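You operate a simulated robot arm through the tools that you are given. There is no shell and no other tool. Be economical: measure what you need, move in short steps, check, and stop when the job is done.

You run a simulated robot arm. Do the job below in one go: nothing can be reset, and whatever is moved stays where it is left.

TASK
Tip the seeds into the mortar and pound them till crushed.
Fine: cup and pestle go back; spill nothing. Set down upright: pink cup.

Only the result counts: the job must be done as asked and must still hold three seconds after the hand-in. Knocking over, shifting, dropping, spilling or breaking anything else fails it.

THE ROBOT
A 7-joint arm with a two-finger parallel gripper, fixed in place. Base frame: the origin is at the foot of the arm, x ahead of it, y to its left, z up; the work surface is at about z = 0. Readings come in mm, rad, newtons and seconds.
With the tool pointing down near the work surface it reaches from about 240 to 620 mm from the base axis. Its first joint turns from -1.152 to 1.152 rad. Payload 2.6 kg.
The TCP is the grasp point between the finger pads, 30 mm short of the fingertips. In the tool frame z runs along the fingers and y along their closing line. The gripper opens to 94 mm. The fingers are 28 mm wide and 10 mm thick; the gripper's body (50 by 96 mm) begins 55 mm behind the TCP.
Orientation is told as [roll, pitch, yaw] about the base's x, y, z axes, in that order, counted from this pose: with the fingers straight down and closing along the base's y, the tool's x points along the base's -x, its y along +y and its z along -z.

THE INTERFACE
- The arm moves only by the tool nudge_tool. Its argument "steps" is a list of rows, each an object of numbers (a shift or turn left out is 0, a gripper value left out holds the last): "wx", "wy", "wz": the turn, a rotation vector about the tool's x, y, z in rad; "tx", "ty", "tz": the shift along the tool's x, y, z in mm; "fingers": the gripper command, from -1 (fully open) to 1 (shut), values between in proportion. In form: [{"wx": .., "wy": .., "wz": .., "tx": .., "ty": .., "tz": .., "fingers": ..}, ...]. A call has 1 to 12 rows; each row is the pose to reach, as a shift and turn from the pose commanded when the call began, along the tool's axes at that moment. A row lasts 0.2 s, in which the tool goes at most 50 mm and 0.15 rad; a call with a longer step from one row to the next is refused whole, and so is a gripper value outside its range. A pose out of reach is approached as far as the arm can. The call stops where the force on the tool passes 70 N (or 10 N more than at its start, if that is more) or the arm is blocked; 0.2 s more then pass. The fingers move at their own pace (about 72 mm/s each) and stop on an object; they squeeze with about 36 N. The grip force told is the motor's: it shows also when the fingers shut on nothing. Time passes only in rows, and 0.2 s behind the last, so rows that repeat a pose let the fingers close. The reply holds the time, the measured pose of the TCP, the force on the tool along the base axes, the opening and the grip force, in the units named above and with some noise, with the torque about the TCP (base axes, N m) and any sound that the robot's microphone picked up, and new pictures: "show" is both (left out), scene, wrist or none.
- Cameras (640 x 400 px; columns grow to the right, rows downward): "scene" is fixed at [44.8, 437.9, 573.6]; the picture's right is [-0.67, -0.74, 0.00], its down [-0.35, 0.32, -0.88] and it looks along [0.65, -0.59, -0.48] (base axes); focal length 300 px, centre (320, 200). "wrist" rides on the gripper at [76, 14, -102] in the tool frame; the picture's right is [-0.18, 0.98, 0.00], its down [-0.75, -0.14, -0.64] and it looks along [-0.63, -0.12, 0.77] (tool axes); focal length 243 px, centre (320, 200). There is no depth. A picture from a camera that has moved, and an enlarged one, comes with that camera's place and axes in the base frame and with its lens.
- enlarge(camera, box): a new picture of the part [left, top, right, bottom] of that camera's present view, enlarged. It takes no simulated time.
- sign_off(): hands the job in; it is judged then, once.

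Work in short steps. Places have to be worked out from the pictures, the camera data and where the tool is seen: move nearer, look again, correct. Check each grasp and each placing, and mend what went wrong. You have 120 turns and 200 pictures in all, those below and enlarged ones among them. Open the gripper and draw the arm clear of the work before you hand the job in, unless the task says otherwise; then end with one line.

The tools are called after "Request:" as a command line: name --argument value ..., lists and objects as JSON in quotes. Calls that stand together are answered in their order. nudge_tool: Moves the arm, as the interface text tells. Its arguments: {"type":"object","properties":{"steps":{"type":"array","items":{"type":"object","properties":{"wx":{"type":"number"},"wy":{"type":"number"},"wz":{"type":"number"},"tx":{"type":"number"},"ty":{"type":"number"},"tz":{"type":"number"},"fingers":{"type":"number"}}}},"show":{"type":"string","enum":["both","scene","wrist","none"]}},"required":["steps"]} The other tools are called the same way: enlarge (camera, box) takes an enlarged picture of a part of a camera's view; sign_off () hands the job in.

At the start:

```text
clock: 0.0
eef_pos: [291.8, 47.6, 440.4]
tool_rot: [-0.001, 0.0, 0.0]
wrist_force: [0.4, -0.3, 0.4]
ft_torque: [0.01, 0.01, 0.04]
opening: 94.2
gripper_force: 0.1
```

scene: 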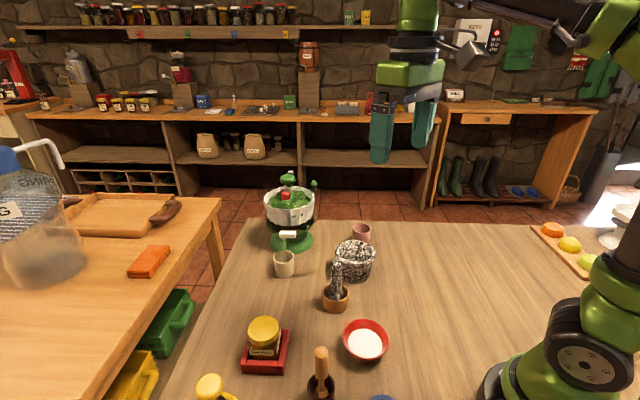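
wrist: 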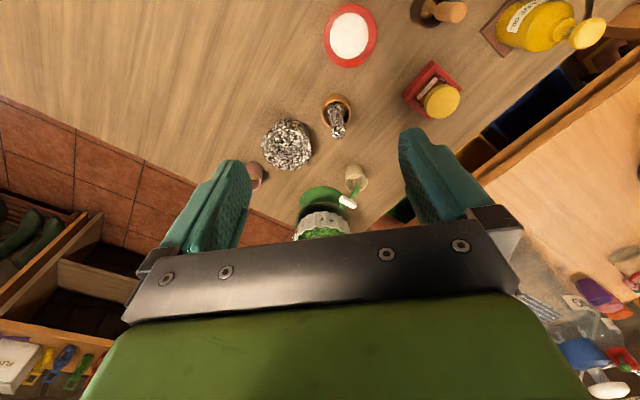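

I'll enlarge both views to identify the mortar, the pestle, and the cup with seeds.

Request:
enlarge --camera "scene" --box '[220, 160, 420, 400]'

Request:
enlarge --camera "wrist" --box '[220, 80, 400, 240]'

```text
1.67 times, centred on (320, 280) of scene
camera zoom: at [44.8, 437.9, 573.6], right [-0.67, -0.74, 0.0], down [-0.35, 0.32, -0.88], along [0.65, -0.59, -0.48], focal length 500 px, centre (320, 67)
```

zoom: 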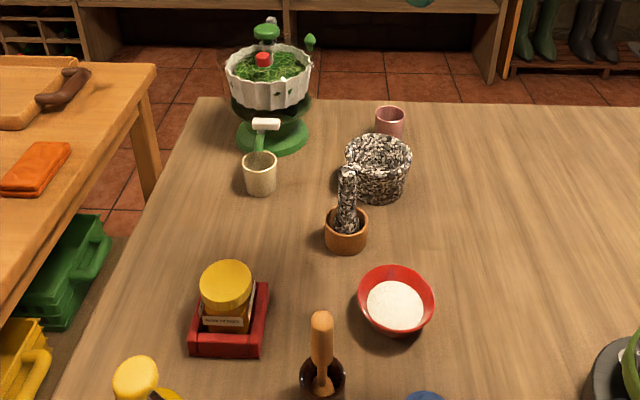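

```text
2.50 times, centred on (310, 160) of wrist
camera zoom: at [215.5, 62.2, 542.6], right [0.18, 0.98, 0.0], down [0.75, -0.14, 0.64], along [0.63, -0.12, -0.77], focal length 606 px, centre (345, 300)
```

zoom: 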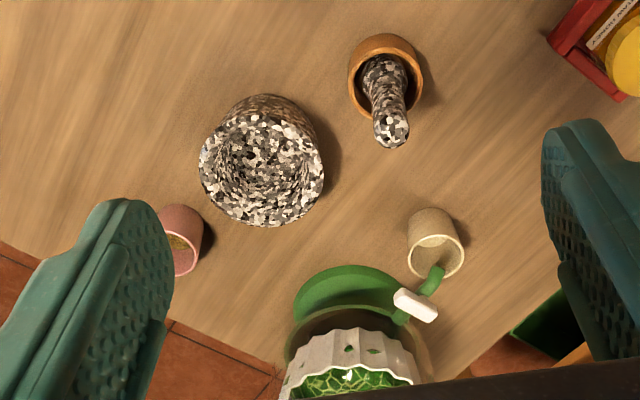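

The granite mortar looks to be near (444,-51) with its rim at about 77. The pestle stands in a wooden holder near (404,60) with its top at about 132. The pink cup of seeds is near (512,-152). I'll move closer for a better look.

Request:
nudge_tool --steps '[{"tx": -8, "ty": -25, "tz": 32}, {"tx": -16, "ty": -50, "tz": 64}, {"tx": -25, "ty": -75, "tz": 95}, {"tx": -33, "ty": -100, "tz": 127}, {"tx": -41, "ty": -125, "tz": 158}, {"tx": -50, "ty": -148, "tz": 180}, {"tx": -50, "ty": -148, "tz": 180}]' --show "wrist"

```text
clock: 1.6
eef_pos: [340.6, -102.2, 260.8]
tool_rot: [0.0, 0.0, 0.0]
wrist_force: [-0.3, -0.8, 0.5]
ft_torque: [0.01, -0.03, -0.01]
opening: 94.1
gripper_force: 0.1
camera wrist: at [264.6, -86.5, 362.9], right [0.18, 0.98, 0.0], down [0.75, -0.14, 0.64], along [0.63, -0.12, -0.77], focal length 243 px, centre (320, 200)
```

wrist: 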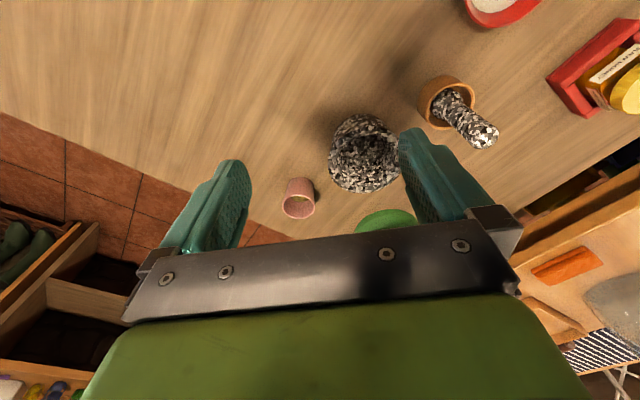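

Request:
enlarge --camera "wrist" --box '[260, 60, 510, 240]'

Request:
enlarge --camera "scene" --box '[300, 200, 400, 320]'

```text
2.22 times, centred on (385, 150) of wrist
camera zoom: at [264.6, -86.5, 362.9], right [0.18, 0.98, 0.0], down [0.75, -0.14, 0.64], along [0.63, -0.12, -0.77], focal length 539 px, centre (176, 311)
```

zoom: 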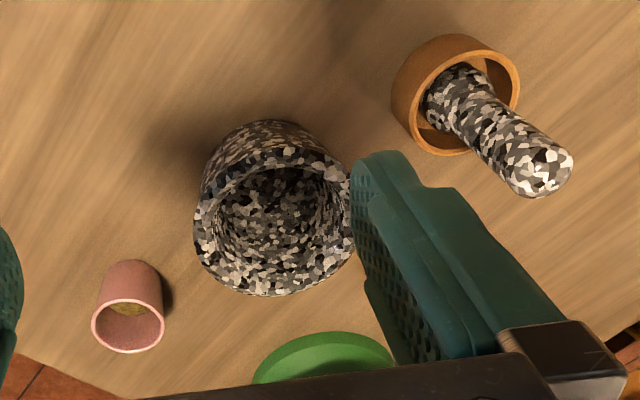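

```text
3.33 times, centred on (350, 260) of scene
camera zoom: at [44.8, 437.9, 573.6], right [-0.67, -0.74, 0.0], down [-0.35, 0.32, -0.88], along [0.65, -0.59, -0.48], focal length 1001 px, centre (220, 0)
```

zoom: 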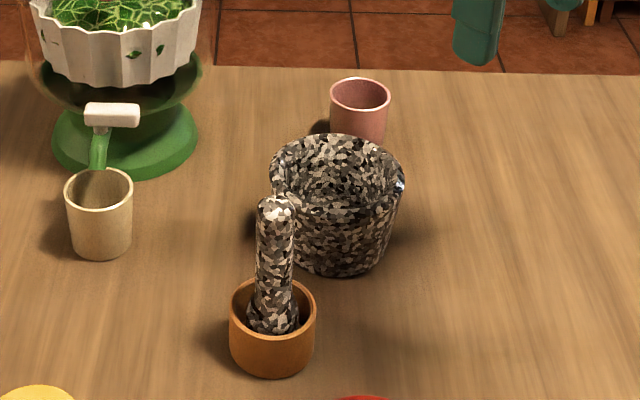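

The closer fix puts the cup near (525,-172) with its rim at about 55, the mortar near (449,-58) with its rim at about 64, and the pestle top at (405,59,131). To grasp the cup from the side with the camera above, I'll turn the tool half a turn, starting with the first part.

Request:
nudge_tool --steps '[{"wz": 0.14}, {"wz": 0.28}, {"wz": 0.42}, {"wz": 0.56}, {"wz": 0.7}, {"wz": 0.84}, {"wz": 0.98}, {"wz": 1.12}, {"wz": 1.26}, {"wz": 1.4}, {"wz": 1.54}, {"wz": 1.54}]' --show "none"

Request:
nudge_tool --steps '[{"wz": 0.14}, {"wz": 0.28}, {"wz": 0.42}, {"wz": 0.56}, {"wz": 0.7}, {"wz": 0.84}, {"wz": 0.98}, {"wz": 1.12}, {"wz": 1.26}, {"wz": 1.4}, {"wz": 1.5}, {"wz": 1.5}]' --show "none"

```text
clock: 4.2
eef_pos: [342.2, -100.2, 260.1]
tool_rot: [0.001, -0.001, -1.543]
wrist_force: [0.0, 0.8, 0.2]
ft_torque: [0.02, -0.01, -0.01]
opening: 93.9
gripper_force: 0.1
```

```text
clock: 6.8
eef_pos: [341.9, -100.7, 260.2]
tool_rot: [-0.001, 0.0, -3.043]
wrist_force: [-0.3, 0.0, -0.3]
ft_torque: [-0.01, 0.01, -0.01]
opening: 93.9
gripper_force: 0.1
```

The flip works. Next I'll fine-tune the yaw so the tool points at about azimuth +14°, then pitch the tool forward while moving to the right of the mortar.

Request:
nudge_tool --steps '[{"wz": -0.075}, {"wz": -0.15}, {"wz": -0.15}]' --show "none"

Request:
nudge_tool --steps '[{"wy": 0.12, "tx": 5, "ty": 12}, {"wy": 0.24, "tx": 10, "ty": 24}, {"wy": 0.36, "tx": 15, "ty": 36}, {"wy": 0.48, "tx": 20, "ty": 48}, {"wy": 0.6, "tx": 25, "ty": 60}, {"wy": 0.72, "tx": 30, "ty": 72}, {"wy": 0.84, "tx": 35, "ty": 84}, {"wy": 0.96, "tx": 40, "ty": 96}, {"wy": 1.08, "tx": 45, "ty": 108}, {"wy": 1.2, "tx": 50, "ty": 116}, {"wy": 1.25, "tx": 50, "ty": 116}, {"wy": 1.25, "tx": 50, "ty": 116}]'

```text
clock: 7.6
eef_pos: [340.7, -100.2, 259.1]
tool_rot: [-0.001, 0.001, -2.889]
wrist_force: [-0.2, 1.1, -0.1]
ft_torque: [0.02, 0.0, 0.0]
opening: 94.0
gripper_force: 0.1
```

```text
clock: 10.2
eef_pos: [418.7, -199.8, 261.3]
tool_rot: [0.0, 1.251, -2.891]
wrist_force: [0.7, -0.2, -0.1]
ft_torque: [-0.02, 0.03, -0.03]
opening: 93.8
gripper_force: 0.1
camera wrist: at [351.6, -232.0, 364.8], right [0.19, -0.97, -0.17], down [-0.85, -0.07, -0.51], along [0.48, 0.25, -0.84], focal length 243 px, centre (320, 200)
```

scene: 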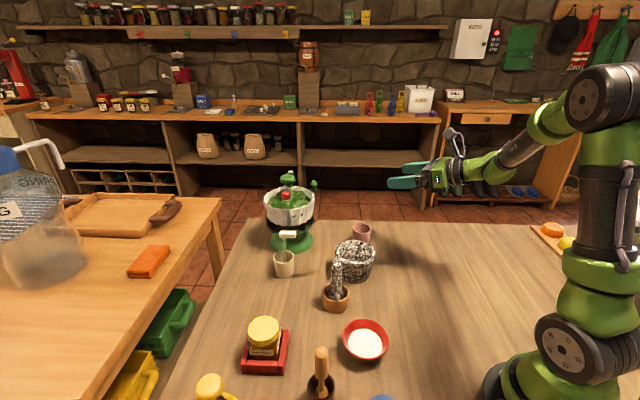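
wrist: 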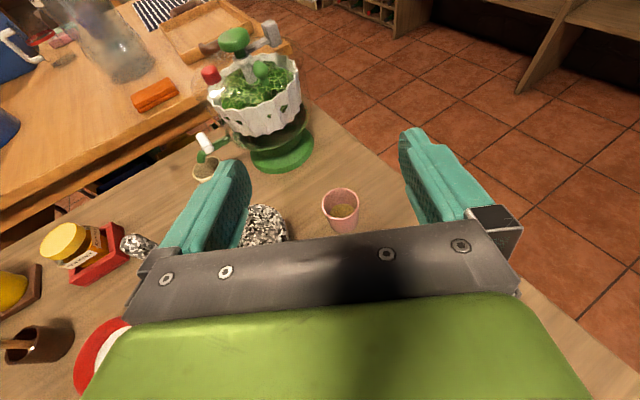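

The pose holds and the wrist camera now sees the seeds in the cup. I'll zoom in to fix the cup's place.

Request:
enlarge --camera "wrist" --box '[290, 170, 390, 240]'

Request:
enlarge --camera "scene" --box '[330, 210, 400, 290]'

```text
5.71 times, centred on (340, 205) of wrist
camera zoom: at [351.6, -232.0, 364.8], right [0.19, -0.97, -0.17], down [-0.85, -0.07, -0.51], along [0.48, 0.25, -0.84], focal length 1386 px, centre (206, 171)
```

zoom: 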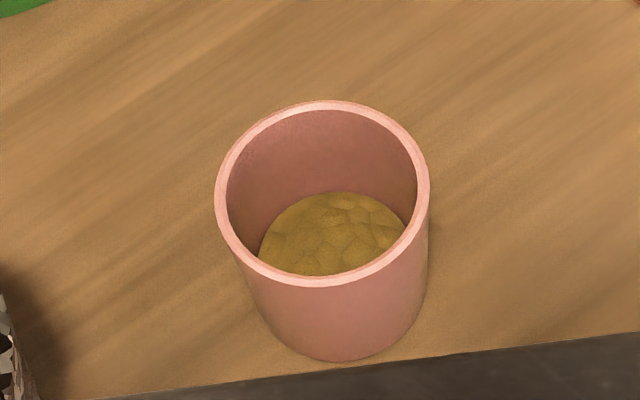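

```text
5.00 times, centred on (365, 250) of scene
camera zoom: at [44.8, 437.9, 573.6], right [-0.67, -0.74, 0.0], down [-0.35, 0.32, -0.88], along [0.65, -0.59, -0.48], focal length 1501 px, centre (95, -50)
```

zoom: 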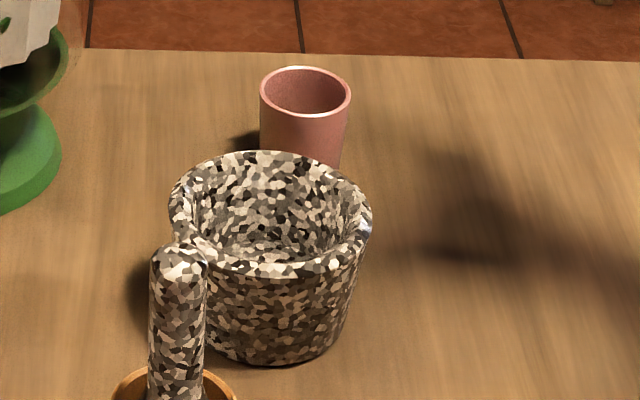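

The cup is at (525,-172), about 55 mm wide at the rim and 56 tall, with seeds at the bottom. I'll go down to a pre-grasp point 110 mm back along the tool axis.

Request:
nudge_tool --steps '[{"tx": -40, "tz": 14}, {"tx": -80, "tz": 28}, {"tx": -120, "tz": 42}, {"tx": -155, "ty": -1, "tz": 55}, {"tx": -184, "ty": -1, "tz": 67}, {"tx": -184, "ty": -1, "tz": 67}]'

```text
clock: 11.6
eef_pos: [424.3, -198.4, 64.6]
tool_rot: [0.002, 1.25, -2.889]
wrist_force: [0.4, 0.3, 0.0]
ft_torque: [-0.01, 0.03, -0.01]
opening: 93.9
gripper_force: 0.0
camera wrist: at [356.6, -230.0, 169.0], right [0.19, -0.97, -0.17], down [-0.86, -0.07, -0.51], along [0.48, 0.25, -0.84], focal length 243 px, centre (320, 200)
```

scene: 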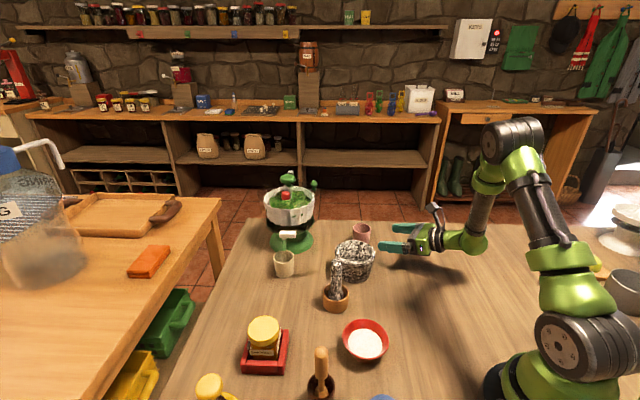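
wrist: 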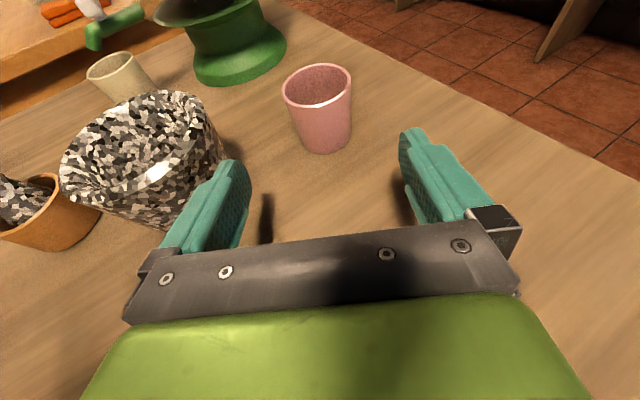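

The cup sits between the fingers and the mortar clears the left one. I'll advance along the tool axis.

Request:
nudge_tool --steps '[{"tz": 30}, {"tz": 55}, {"tz": 80}, {"tz": 97}, {"tz": 110}, {"tz": 110}]'

```text
clock: 13.0
eef_pos: [526.1, -171.5, 29.9]
tool_rot: [0.001, 1.248, -2.89]
wrist_force: [-0.3, -0.5, 0.2]
ft_torque: [0.0, 0.03, -0.03]
opening: 94.0
gripper_force: 0.0
camera wrist: at [458.4, -203.7, 134.6], right [0.19, -0.97, -0.17], down [-0.86, -0.07, -0.51], along [0.48, 0.25, -0.84], focal length 243 px, centre (320, 200)
```

scene: 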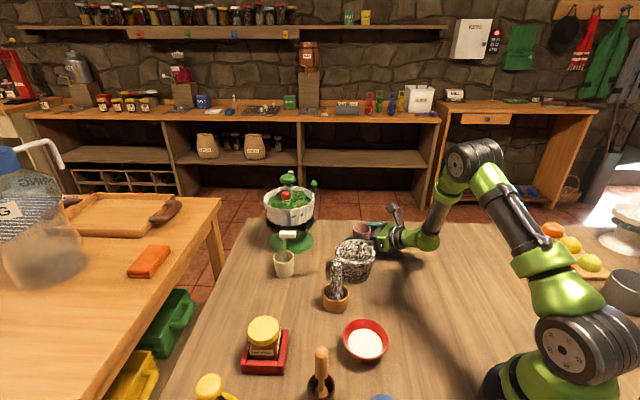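
wrist: 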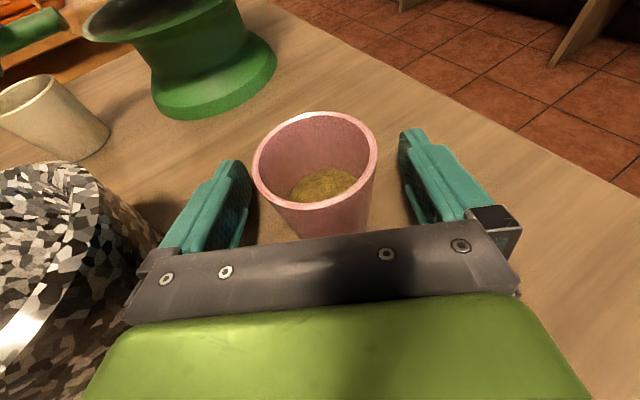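

The cup is centred between the fingers, so I'll close the gripper.

Request:
nudge_tool --steps '[{"fingers": 1}, {"fingers": 1}, {"fingers": 1}, {"fingers": 1}]' --show "wrist"

```text
clock: 14.0
eef_pos: [525.9, -172.6, 30.7]
tool_rot: [0.0, 1.249, -2.889]
wrist_force: [0.8, -0.2, 0.3]
ft_torque: [-0.01, -0.01, -0.01]
opening: 57.4
gripper_force: 36.1
camera wrist: at [458.2, -203.8, 134.7], right [0.19, -0.97, -0.17], down [-0.86, -0.07, -0.51], along [0.48, 0.25, -0.84], focal length 243 px, centre (320, 200)
```

wrist: 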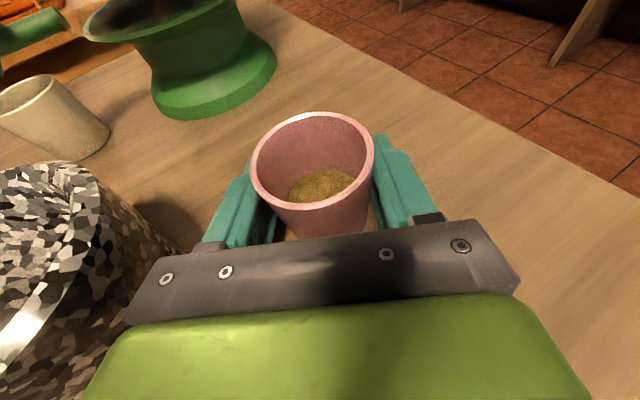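

The cup is held at an opening of 57 mm and 36 N. I'll lift it straight up about 135 mm, gently.

Request:
nudge_tool --steps '[{"tx": 5, "tz": -1.7}, {"tx": 14, "tz": -4.7}, {"tx": 28, "tz": -9.3}, {"tx": 43, "tz": -14.3}, {"tx": 58, "tz": -19.3}, {"tx": 73, "tz": -24.3}, {"tx": 88, "tz": -29.3}, {"tx": 103, "tz": -34.3}, {"tx": 116, "tz": -38.7}, {"tx": 125, "tz": -41.7}, {"tx": 128, "tz": -42.7}, {"tx": 128, "tz": -42.7}]'

```text
clock: 16.6
eef_pos: [525.6, -172.2, 165.3]
tool_rot: [0.0, 1.251, -2.89]
wrist_force: [-0.4, 0.2, -1.5]
ft_torque: [0.0, -0.02, 0.02]
opening: 57.8
gripper_force: 36.4
camera wrist: at [457.6, -203.6, 269.3], right [0.19, -0.97, -0.17], down [-0.86, -0.07, -0.51], along [0.48, 0.25, -0.84], focal length 243 px, centre (320, 200)
```

scene: 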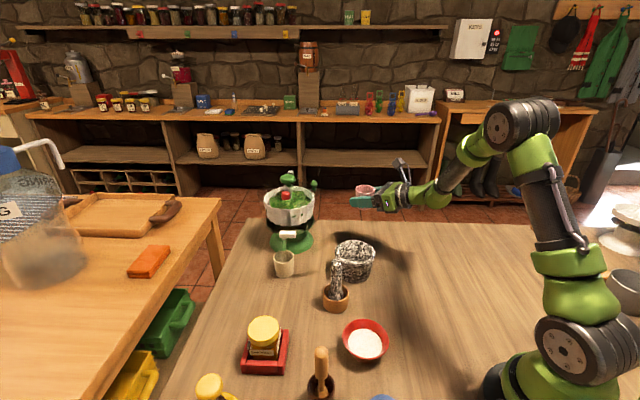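
wrist: 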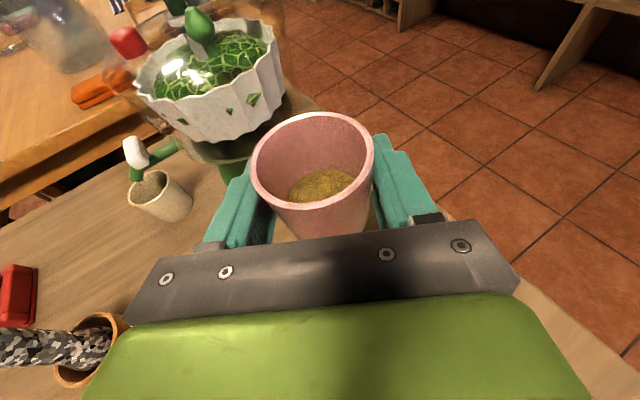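

The cup is level and the seeds are in it. I'll carry it to the pour position just right of the mortar, with the TCP at about (460,-74,128).

Request:
nudge_tool --steps '[{"tx": -2, "ty": -4, "tz": -1}, {"tx": -5, "ty": -12, "tz": -3}, {"tx": -10, "ty": -24, "tz": -5.5}, {"tx": -16, "ty": -38, "tz": -8.7}, {"tx": -22, "ty": -52, "tz": -12}, {"tx": -28, "ty": -66, "tz": -15}, {"tx": -34, "ty": -80, "tz": -18.4}, {"tx": -40, "ty": -94, "tz": -21.6}, {"tx": -45, "ty": -105, "tz": -24.2}, {"tx": -47, "ty": -110.5, "tz": -25.4}, {"tx": -47.5, "ty": -111.5, "tz": -25.6}, {"tx": -47.5, "ty": -111.5, "tz": -25.6}]'

```text
clock: 19.2
eef_pos: [459.0, -73.8, 127.9]
tool_rot: [0.001, 1.249, -2.891]
wrist_force: [0.8, 0.5, -0.2]
ft_torque: [0.0, 0.03, -0.02]
opening: 57.0
gripper_force: 36.1
camera wrist: at [391.6, -105.5, 232.1], right [0.19, -0.97, -0.17], down [-0.86, -0.07, -0.51], along [0.48, 0.25, -0.84], focal length 243 px, centre (320, 200)
```

scene: 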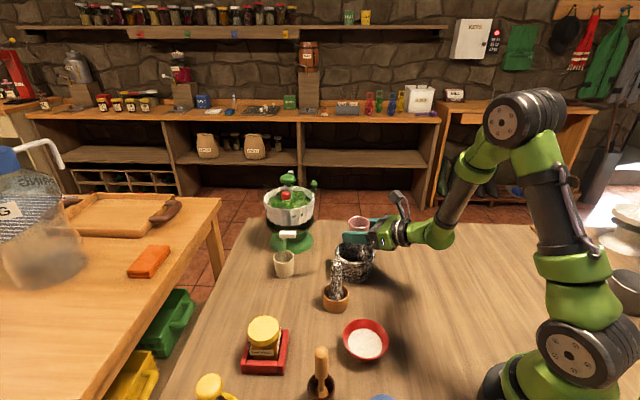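
wrist: 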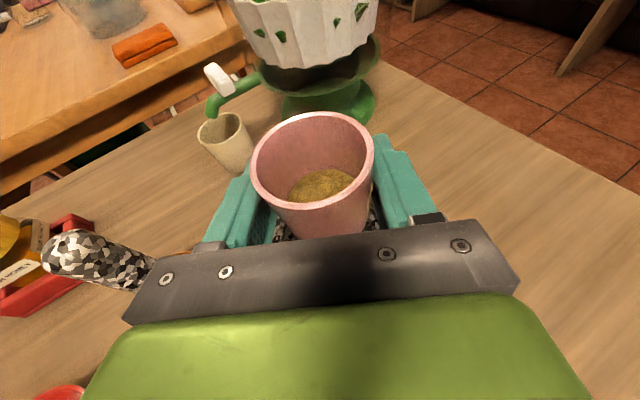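

The cup is above the mortar's right half. I'll roll the cup leftward to about 60° and look.

Request:
nudge_tool --steps '[{"wz": -0.1}, {"wz": -0.2}, {"wz": -0.3}, {"wz": -0.4}, {"wz": -0.5}, {"wz": -0.6}, {"wz": -0.7}, {"wz": -0.8}, {"wz": -0.9}, {"wz": -1.0}, {"wz": -1.05}]'

```text
clock: 21.6
eef_pos: [458.9, -73.5, 127.0]
tool_rot: [1.205, 0.491, -1.497]
wrist_force: [0.6, 0.6, -1.3]
ft_torque: [-0.02, -0.05, -0.03]
opening: 57.5
gripper_force: 36.3
camera wrist: at [365.6, -36.5, 207.4], right [0.39, -0.57, 0.72], down [-0.6, -0.76, -0.27], along [0.7, -0.33, -0.64], focal length 243 px, centre (320, 200)
```

scene: 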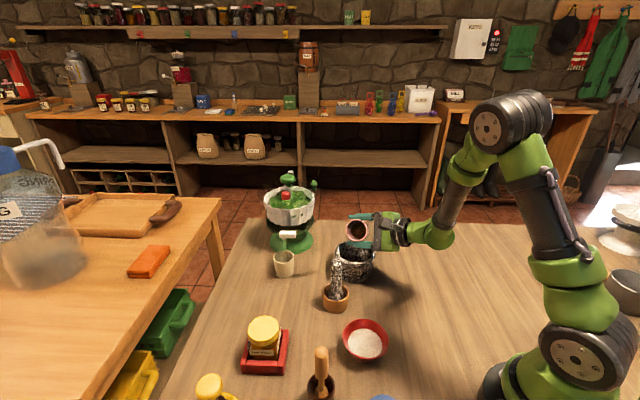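
wrist: 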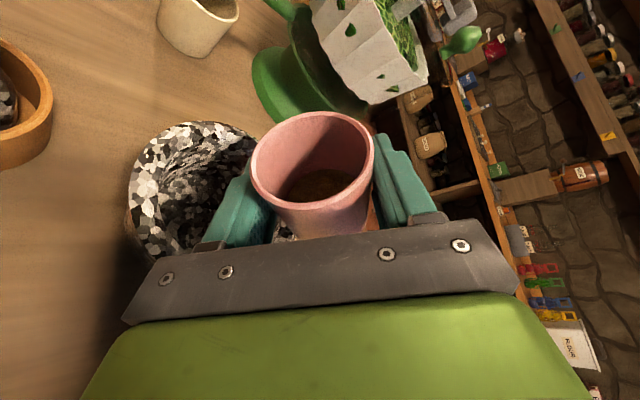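

The seeds are still inside and the lip is over the mortar. I'll continue rolling to about 100°.

Request:
nudge_tool --steps '[{"wz": -0.08}, {"wz": -0.16}, {"wz": -0.24}, {"wz": -0.32}, {"wz": -0.4}, {"wz": -0.48}, {"wz": -0.56}, {"wz": -0.64}, {"wz": -0.7}, {"wz": -0.7}]'

```text
clock: 23.8
eef_pos: [459.2, -74.6, 128.2]
tool_rot: [1.246, -0.171, -1.261]
wrist_force: [-0.7, 0.0, -1.6]
ft_torque: [-0.01, -0.01, 0.03]
opening: 57.4
gripper_force: 36.3
camera wrist: at [345.9, -22.8, 160.3], right [0.31, 0.07, 0.95], down [-0.4, -0.89, 0.2], along [0.86, -0.44, -0.24], focal length 243 px, centre (320, 200)
```

scene: 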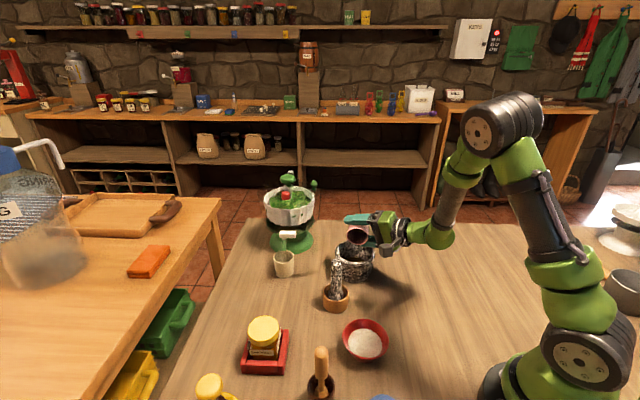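
wrist: 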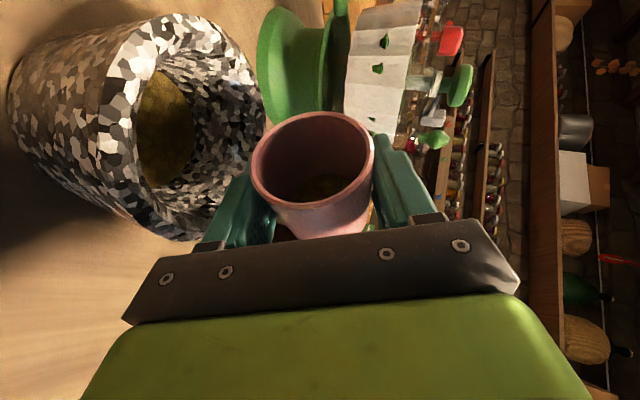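

Most of the seeds are already visible in the mortar. I'll roll further to empty the cup, then pause.

Request:
nudge_tool --steps '[{"wz": -0.08}, {"wz": -0.16}, {"wz": -0.24}, {"wz": -0.32}, {"wz": -0.4}, {"wz": -0.48}, {"wz": -0.56}, {"wz": -0.64}, {"wz": -0.72}, {"wz": -0.8}, {"wz": -0.8}, {"wz": -0.8}]'

```text
clock: 26.4
eef_pos: [458.5, -72.7, 127.7]
tool_rot: [1.034, -0.907, -0.878]
wrist_force: [0.7, -0.6, -0.4]
ft_torque: [-0.02, 0.03, 0.0]
opening: 57.7
gripper_force: 35.8
camera wrist: at [334.6, -49.4, 107.3], right [0.04, 0.75, 0.66], down [-0.29, -0.63, 0.72], along [0.96, -0.22, 0.19], focal length 243 px, centre (320, 200)
```

scene: 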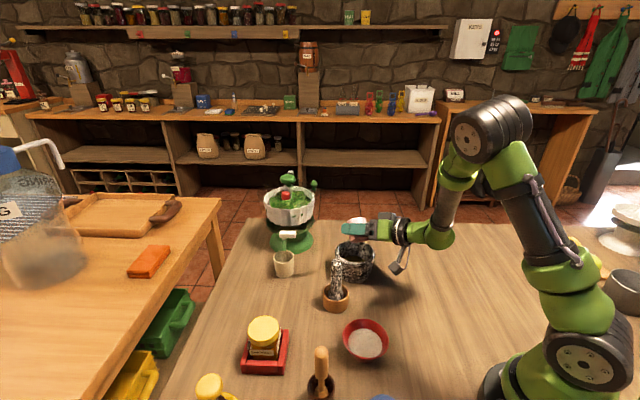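
wrist: 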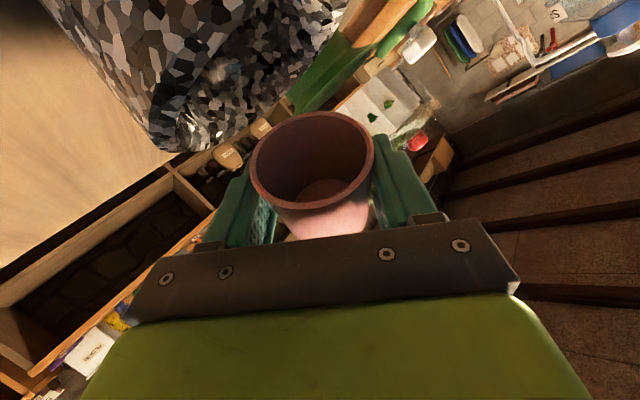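

The cup looks empty; I'll zoom into it to confirm.

Request:
enlarge --camera "wrist" --box '[240, 100, 390, 240]'

Request:
enlarge --camera "scene" --box '[310, 200, 410, 300]'

```text
2.86 times, centred on (315, 170) of wrist
camera zoom: at [334.6, -49.4, 107.3], right [0.04, 0.75, 0.66], down [-0.29, -0.63, 0.72], along [0.96, -0.22, 0.19], focal length 693 px, centre (334, 286)
```

zoom: 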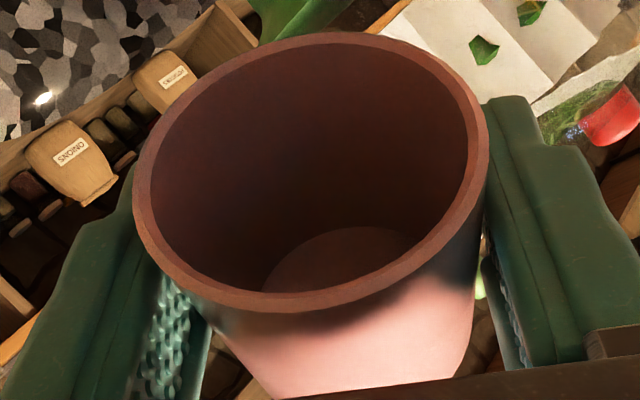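

```text
4.00 times, centred on (360, 250) of scene
camera zoom: at [44.8, 437.9, 573.6], right [-0.67, -0.74, 0.0], down [-0.35, 0.32, -0.88], along [0.65, -0.59, -0.48], focal length 1201 px, centre (160, 0)
```

zoom: 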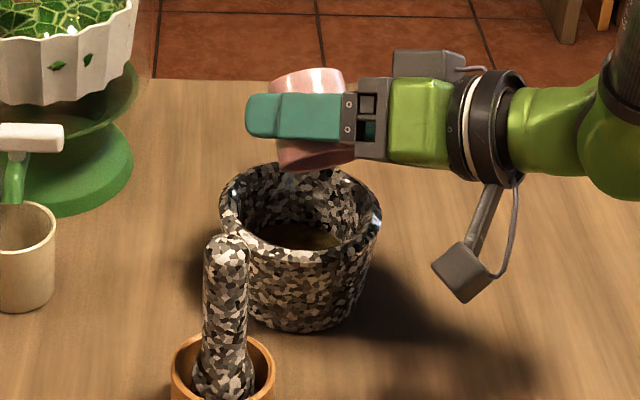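

The cup is empty and the seeds are in the mortar. I'll roll back upright in place.

Request:
nudge_tool --steps '[{"wz": 0.12}, {"wz": 0.25}, {"wz": 0.38}, {"wz": 0.51}, {"wz": 0.64}, {"wz": 0.77}, {"wz": 0.9}, {"wz": 1.03}, {"wz": 1.16}, {"wz": 1.28}, {"wz": 1.3}]' --show "none"

Request:
nudge_tool --steps '[{"wz": 0.12}, {"wz": 0.25}, {"wz": 0.38}, {"wz": 0.51}, {"wz": 0.64}, {"wz": 0.77}, {"wz": 0.9}, {"wz": 1.03}, {"wz": 1.16}, {"wz": 1.25}, {"wz": 1.25}]' --show "wrist"

```text
clock: 28.8
eef_pos: [458.6, -74.2, 127.5]
tool_rot: [1.233, 0.305, -1.424]
wrist_force: [-0.2, -0.1, -1.2]
ft_torque: [0.01, -0.03, -0.01]
opening: 57.3
gripper_force: 36.1
```

```text
clock: 31.2
eef_pos: [458.8, -74.0, 128.3]
tool_rot: [-0.005, 1.25, -2.896]
wrist_force: [0.5, -0.5, -0.4]
ft_torque: [0.01, -0.02, -0.02]
opening: 57.3
gripper_force: 35.9
camera wrist: at [391.5, -105.5, 232.3], right [0.19, -0.97, -0.18], down [-0.86, -0.07, -0.51], along [0.48, 0.25, -0.84], focal length 243 px, centre (320, 200)
```

wrist: 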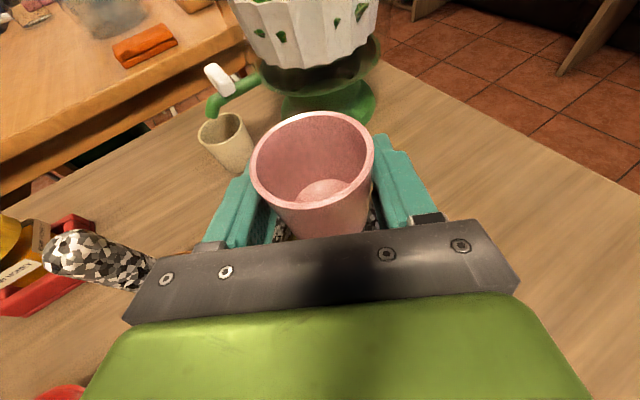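

The cup is upright and empty. I'll carry it back above its old spot by reversing the shift.

Request:
nudge_tool --steps '[{"tx": 8, "ty": 10, "tz": 2}, {"tx": 16, "ty": 28, "tz": 6}, {"tx": 26, "ty": 50, "tz": 11}, {"tx": 34, "ty": 74, "tz": 16.5}, {"tx": 42, "ty": 96, "tz": 22}, {"tx": 47.5, "ty": 111.5, "tz": 25.6}, {"tx": 47.5, "ty": 111.5, "tz": 25.6}]' --show "none"

Request:
nudge_tool --steps '[{"tx": -20, "tz": 6.7}, {"tx": -45, "tz": 15}, {"tx": -70, "tz": 23.3}, {"tx": -92, "tz": 30.7}, {"tx": -108, "tz": 36}, {"tx": -116, "tz": 38.7}, {"tx": -120, "tz": 40}, {"tx": -120, "tz": 40}]' --show "both"

```text
clock: 32.8
eef_pos: [525.9, -172.3, 164.7]
tool_rot: [0.0, 1.249, -2.889]
wrist_force: [0.0, -0.1, -1.5]
ft_torque: [-0.01, -0.03, -0.02]
opening: 57.7
gripper_force: 36.1
```

```text
clock: 34.6
eef_pos: [524.8, -171.8, 38.5]
tool_rot: [-0.001, 1.251, -2.891]
wrist_force: [-0.1, 0.8, -1.0]
ft_torque: [0.0, 0.0, 0.05]
opening: 57.7
gripper_force: 36.4
camera wrist: at [457.5, -203.6, 142.3], right [0.19, -0.97, -0.17], down [-0.86, -0.07, -0.51], along [0.48, 0.25, -0.84], focal length 243 px, centre (320, 200)
```

scene: 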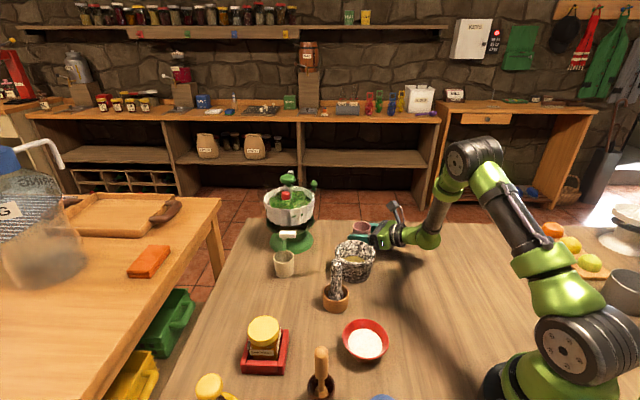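
wrist: 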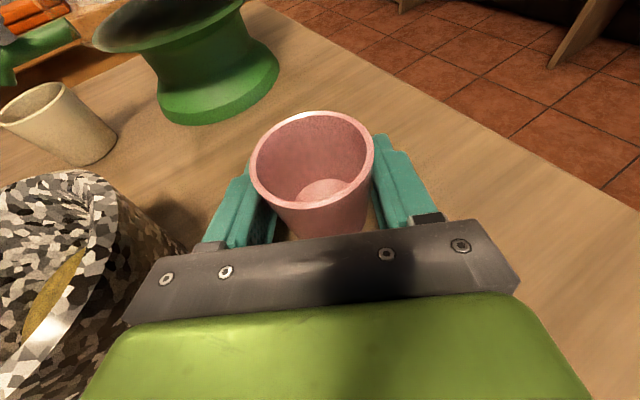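

The cup bottom is about 8 mm above the table. I'll lower it the last 8 mm and watch the force.

Request:
nudge_tool --steps '[{"tx": -3, "tz": 1}, {"tx": -6, "tz": 2}, {"tx": -7.5, "tz": 2.5}, {"tx": -7.8, "tz": 2.6}]' --show "none"

```text
clock: 35.6
eef_pos: [524.9, -172.8, 30.4]
tool_rot: [0.003, 1.249, -2.888]
wrist_force: [0.8, -0.5, -0.8]
ft_torque: [0.02, -0.01, 0.0]
opening: 57.7
gripper_force: 36.1
```

No clear contact yet, so I'll ease down another millimetre or so.

Request:
nudge_tool --steps '[{"tx": -0.5, "tz": 0.15}, {"tx": -1, "tz": 0.3}]' --show "none"

```text
clock: 36.2
eef_pos: [524.9, -172.9, 30.4]
tool_rot: [0.004, 1.252, -2.889]
wrist_force: [-2.3, 0.8, 4.4]
ft_torque: [-0.09, 0.11, -0.04]
opening: 57.4
gripper_force: 36.0
```

It now touches the table at 4 N. I'll open gradually so the cup isn't shifted.

Request:
nudge_tool --steps '[{"fingers": -0.3}, {"fingers": -0.6}, {"fingers": -1}, {"fingers": -1}]' --show "wrist"

```text
clock: 37.2
eef_pos: [524.6, -173.4, 29.6]
tool_rot: [0.0, 1.249, -2.891]
wrist_force: [-0.1, -0.3, 0.0]
ft_torque: [-0.01, 0.02, -0.02]
opening: 93.9
gripper_force: 0.0
camera wrist: at [457.6, -203.7, 133.7], right [0.19, -0.97, -0.17], down [-0.86, -0.07, -0.51], along [0.48, 0.25, -0.84], focal length 243 px, centre (320, 200)
```

wrist: 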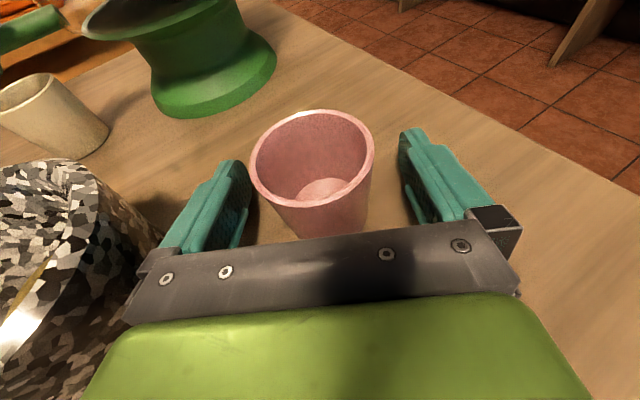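

The cup stands upright in its place. I'll back out along the tool axis, then rise.

Request:
nudge_tool --steps '[{"tz": -20}, {"tz": -50}, {"tz": -85}, {"tz": -112}, {"tx": 45, "tz": -125}, {"tx": 90, "tz": -140}, {"tx": 135, "tz": -155}, {"tx": 180, "tz": -170}, {"tx": 190, "tz": -175}, {"tx": 190, "tz": -175}]' --show "wrist"

```text
clock: 39.4
eef_pos: [423.1, -198.1, 264.9]
tool_rot: [0.001, 1.25, -2.89]
wrist_force: [-0.2, -0.3, 0.2]
ft_torque: [0.02, 0.02, 0.0]
opening: 94.0
gripper_force: 0.1
camera wrist: at [354.5, -230.0, 368.8], right [0.19, -0.97, -0.17], down [-0.86, -0.07, -0.51], along [0.48, 0.25, -0.84], focal length 243 px, centre (320, 200)
```

wrist: 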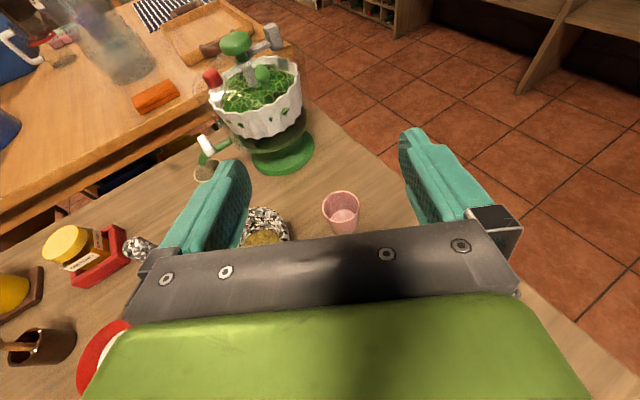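

Next I'll un-pitch the tool to straight down while moving toward the pestle.

Request:
nudge_tool --steps '[{"wy": -0.11, "tx": 1, "ty": -16, "tz": 2}, {"wy": -0.22, "tx": 2, "ty": -32, "tz": 5}, {"wy": -0.33, "tx": 3, "ty": -48, "tz": 7}, {"wy": -0.45, "tx": 4, "ty": -64, "tz": 10}, {"wy": -0.57, "tx": 5, "ty": -80, "tz": 12}, {"wy": -0.69, "tx": 5, "ty": -96, "tz": 14}, {"wy": -0.81, "tx": 6, "ty": -112, "tz": 16}, {"wy": -0.93, "tx": 7, "ty": -128, "tz": 18}, {"wy": -1.05, "tx": 7, "ty": -144, "tz": 20}, {"wy": -1.16, "tx": 8, "ty": -160, "tz": 23}, {"wy": -1.25, "tx": 8.4, "ty": -177, "tz": 25}, {"wy": -1.25, "tx": 8.4, "ty": -177, "tz": 25}]'

```text
clock: 42.0
eef_pos: [403.7, -22.7, 265.5]
tool_rot: [0.0, -0.002, -2.893]
wrist_force: [-1.0, 0.7, -0.2]
ft_torque: [0.03, -0.02, 0.01]
opening: 94.3
gripper_force: 0.1
camera wrist: at [481.6, -15.3, 367.0], right [0.07, -1.0, 0.0], down [-0.76, -0.05, 0.64], along [-0.64, -0.04, -0.77], focal length 243 px, centre (320, 200)
```

scene: 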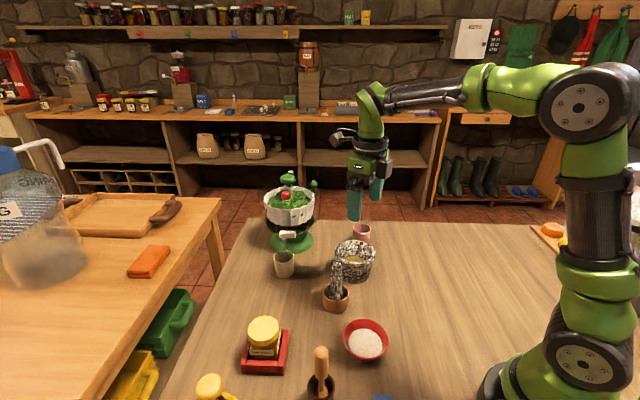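
wrist: 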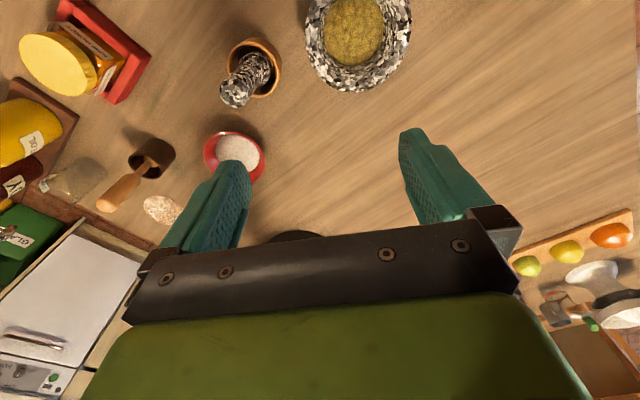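

The seeds show inside the mortar and nothing looks spilled. I'll zoom in for precise fixes on the mortar and pestle.

Request:
enlarge --camera "wrist" --box '[200, 0, 430, 130]'

Request:
enlarge --camera "scene" --box '[300, 220, 400, 320]'

```text
2.78 times, centred on (315, 65) of wrist
camera zoom: at [481.6, -15.3, 367.0], right [0.07, -1.0, 0.0], down [-0.76, -0.05, 0.64], along [-0.64, -0.04, -0.77], focal length 675 px, centre (334, 576)
```

zoom: 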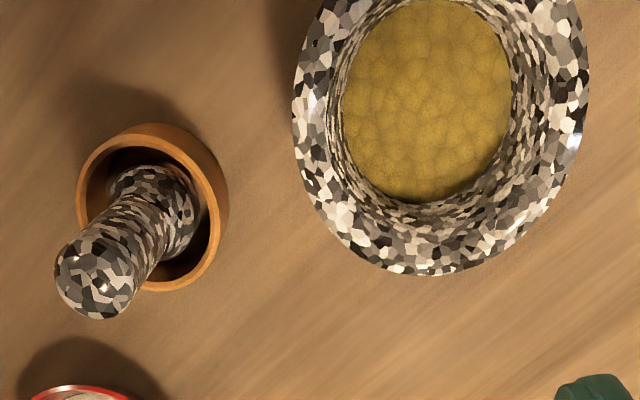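

```text
4.00 times, centred on (350, 270) of scene
camera zoom: at [44.8, 437.9, 573.6], right [-0.67, -0.74, 0.0], down [-0.35, 0.32, -0.88], along [0.65, -0.59, -0.48], focal length 1201 px, centre (200, -80)
```

zoom: 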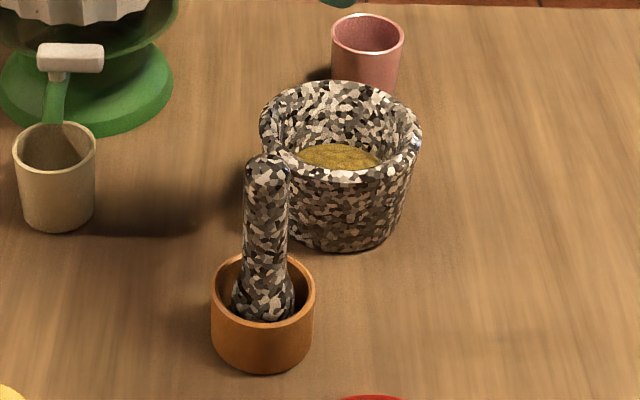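

The pestle top is at about (407.5,59,131), vertical, and the handle is about 23 mm across. I'll move above it and partway down.

Request:
nudge_tool --steps '[{"tx": 8, "ty": -26}, {"tx": 16, "ty": -52}, {"tx": 23.8, "ty": -78.3}, {"tx": 23.8, "ty": -78.3, "tz": 35}, {"tx": 23.8, "ty": -78.3, "tz": 70}, {"tx": 23.8, "ty": -78.3, "tz": 90}, {"tx": 23.8, "ty": -78.3, "tz": 90}]'

```text
clock: 43.6
eef_pos: [407.9, 61.1, 175.3]
tool_rot: [0.0, 0.0, -2.89]
wrist_force: [0.3, -0.5, 1.0]
ft_torque: [0.02, 0.01, -0.01]
opening: 94.0
gripper_force: 0.3
camera wrist: at [484.5, 67.2, 276.8], right [0.07, -1.0, 0.0], down [-0.77, -0.05, 0.64], along [-0.64, -0.04, -0.77], focal length 243 px, centre (320, 200)
```

scene: 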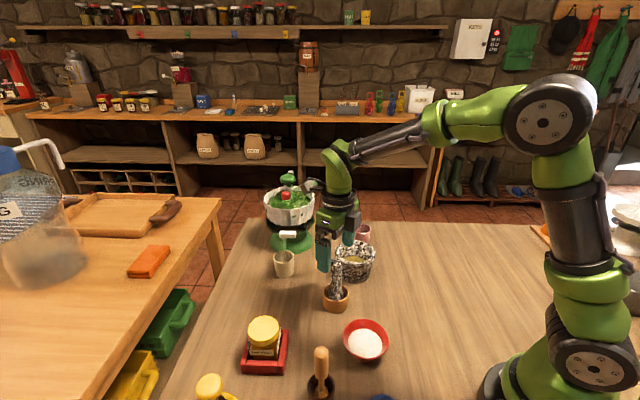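
wrist: 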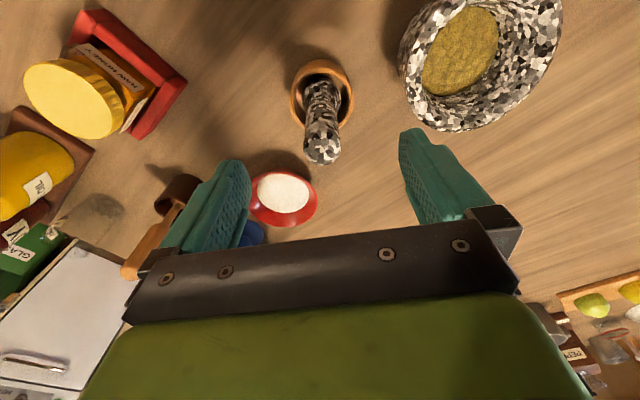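

The pestle is centred under the grip at about (408,60.5). I'll descend to z=100 and close.

Request:
nudge_tool --steps '[{"tz": 25}, {"tz": 50}, {"tz": 65}, {"tz": 75}, {"tz": 75}, {"tz": 75, "fingers": 1}, {"tz": 75, "fingers": 1}, {"tz": 75, "fingers": 1}, {"tz": 75, "fingers": 1}, {"tz": 75, "fingers": 1}]'

```text
clock: 45.8
eef_pos: [407.0, 61.6, 99.4]
tool_rot: [0.001, 0.0, -2.888]
wrist_force: [-0.6, -0.3, -0.2]
ft_torque: [-0.11, -0.02, -0.02]
opening: 25.3
gripper_force: 36.7
camera wrist: at [484.6, 66.5, 201.8], right [0.07, -1.0, 0.0], down [-0.77, -0.05, 0.64], along [-0.64, -0.04, -0.77], focal length 243 px, centre (320, 200)
```

scene: 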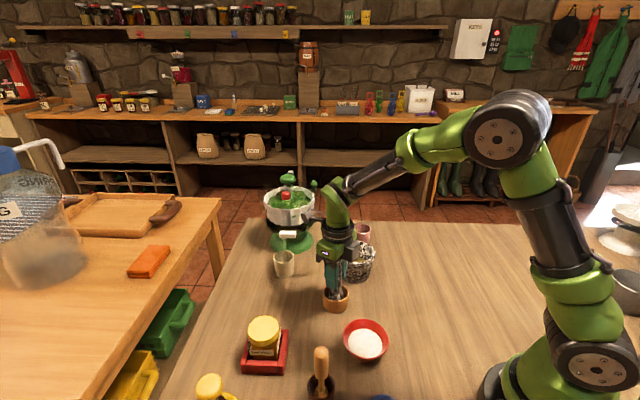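
wrist: 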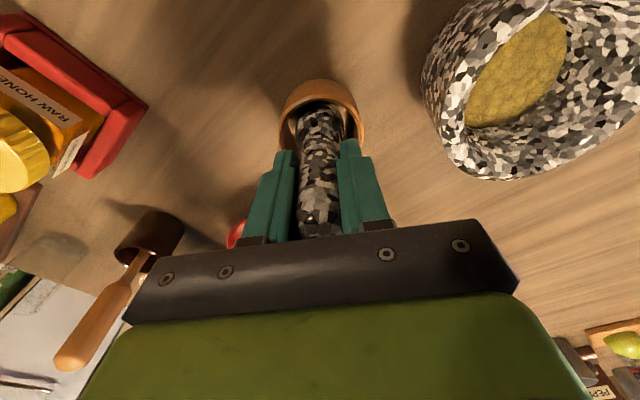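

The pestle is gripped at an opening of 25 mm. I'll lift it straight out of the holder by 110 mm.

Request:
nudge_tool --steps '[{"tz": -6}, {"tz": -18}, {"tz": -32}, {"tz": -48}, {"tz": -65}, {"tz": -82}, {"tz": -98}, {"tz": -110}, {"tz": -110}]'

```text
clock: 47.8
eef_pos: [407.5, 61.0, 210.2]
tool_rot: [0.0, 0.001, -2.891]
wrist_force: [-1.0, 0.1, -2.2]
ft_torque: [-0.04, -0.01, -0.04]
opening: 25.1
gripper_force: 35.6
camera wrist: at [484.6, 66.7, 311.8], right [0.07, -1.0, 0.0], down [-0.76, -0.05, 0.64], along [-0.64, -0.04, -0.77], focal length 243 px, centre (320, 200)
```

scene: 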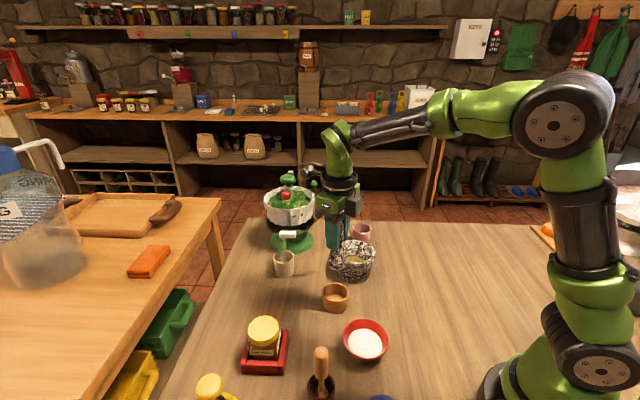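
wrist: 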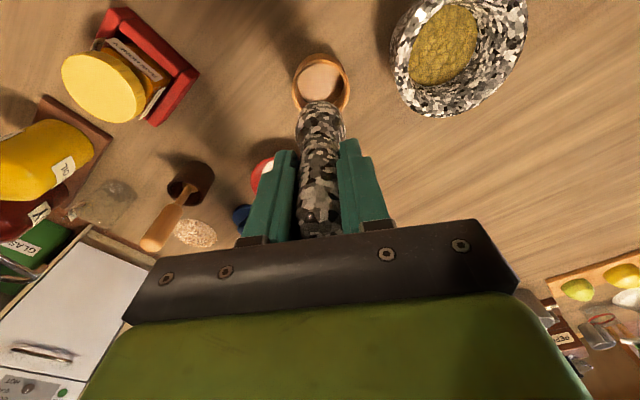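

The pestle is out of the holder. I'll move it over the mortar centre at about (449,-59).

Request:
nudge_tool --steps '[{"tx": 1, "ty": 12}, {"tx": 3, "ty": 32}, {"tx": 5, "ty": 54}, {"tx": 7, "ty": 78}, {"tx": 9, "ty": 102}, {"tx": 10, "ty": 118}, {"tx": 10.5, "ty": 126.5}, {"tx": 10.5, "ty": 126.5}, {"tx": 10.5, "ty": 126.5}]'

```text
clock: 49.8
eef_pos: [447.9, -59.1, 210.1]
tool_rot: [0.0, 0.001, -2.89]
wrist_force: [-0.2, 0.4, -2.7]
ft_torque: [-0.04, 0.0, 0.03]
opening: 25.2
gripper_force: 36.4
camera wrist: at [526.5, -52.9, 311.8], right [0.07, -1.0, 0.0], down [-0.77, -0.05, 0.64], along [-0.64, -0.04, -0.77], focal length 243 px, centre (320, 200)
```

scene: 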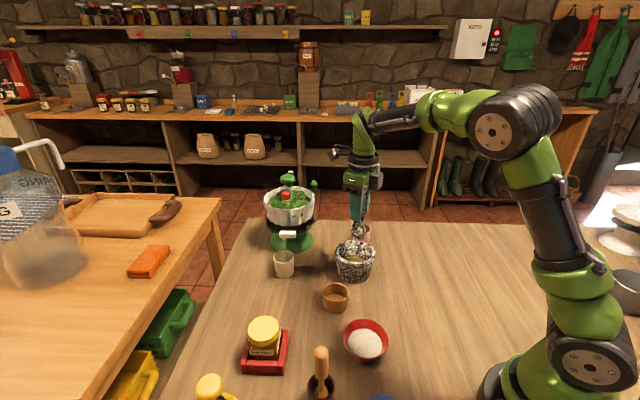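
wrist: 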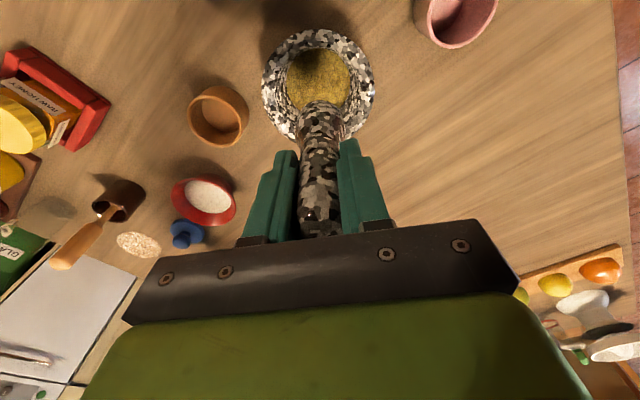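

I'll zoom in to check the centring over the mortar.

Request:
enlarge --camera "wrist" --box '[240, 10, 400, 160]'

Request:
enlarge --camera "scene" --box '[310, 190, 410, 290]'

```text
2.67 times, centred on (320, 85) of wrist
camera zoom: at [526.5, -52.9, 311.8], right [0.07, -1.0, 0.0], down [-0.77, -0.05, 0.64], along [-0.64, -0.04, -0.77], focal length 647 px, centre (320, 507)
```

zoom: 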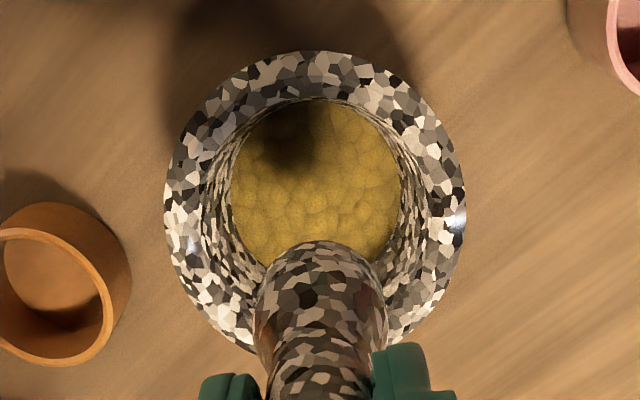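

```text
4.00 times, centred on (360, 240) of scene
camera zoom: at [44.8, 437.9, 573.6], right [-0.67, -0.74, 0.0], down [-0.35, 0.32, -0.88], along [0.65, -0.59, -0.48], focal length 1201 px, centre (160, 40)
```

zoom: 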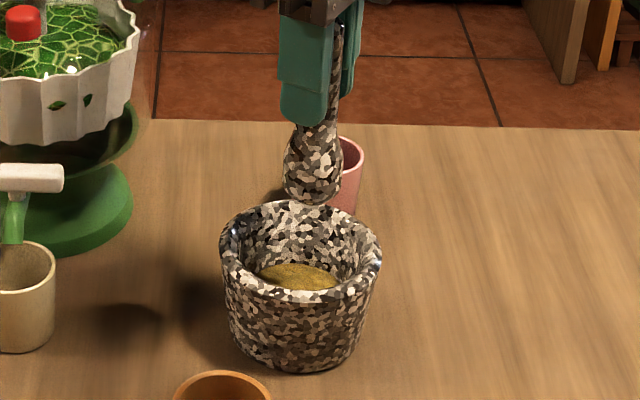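

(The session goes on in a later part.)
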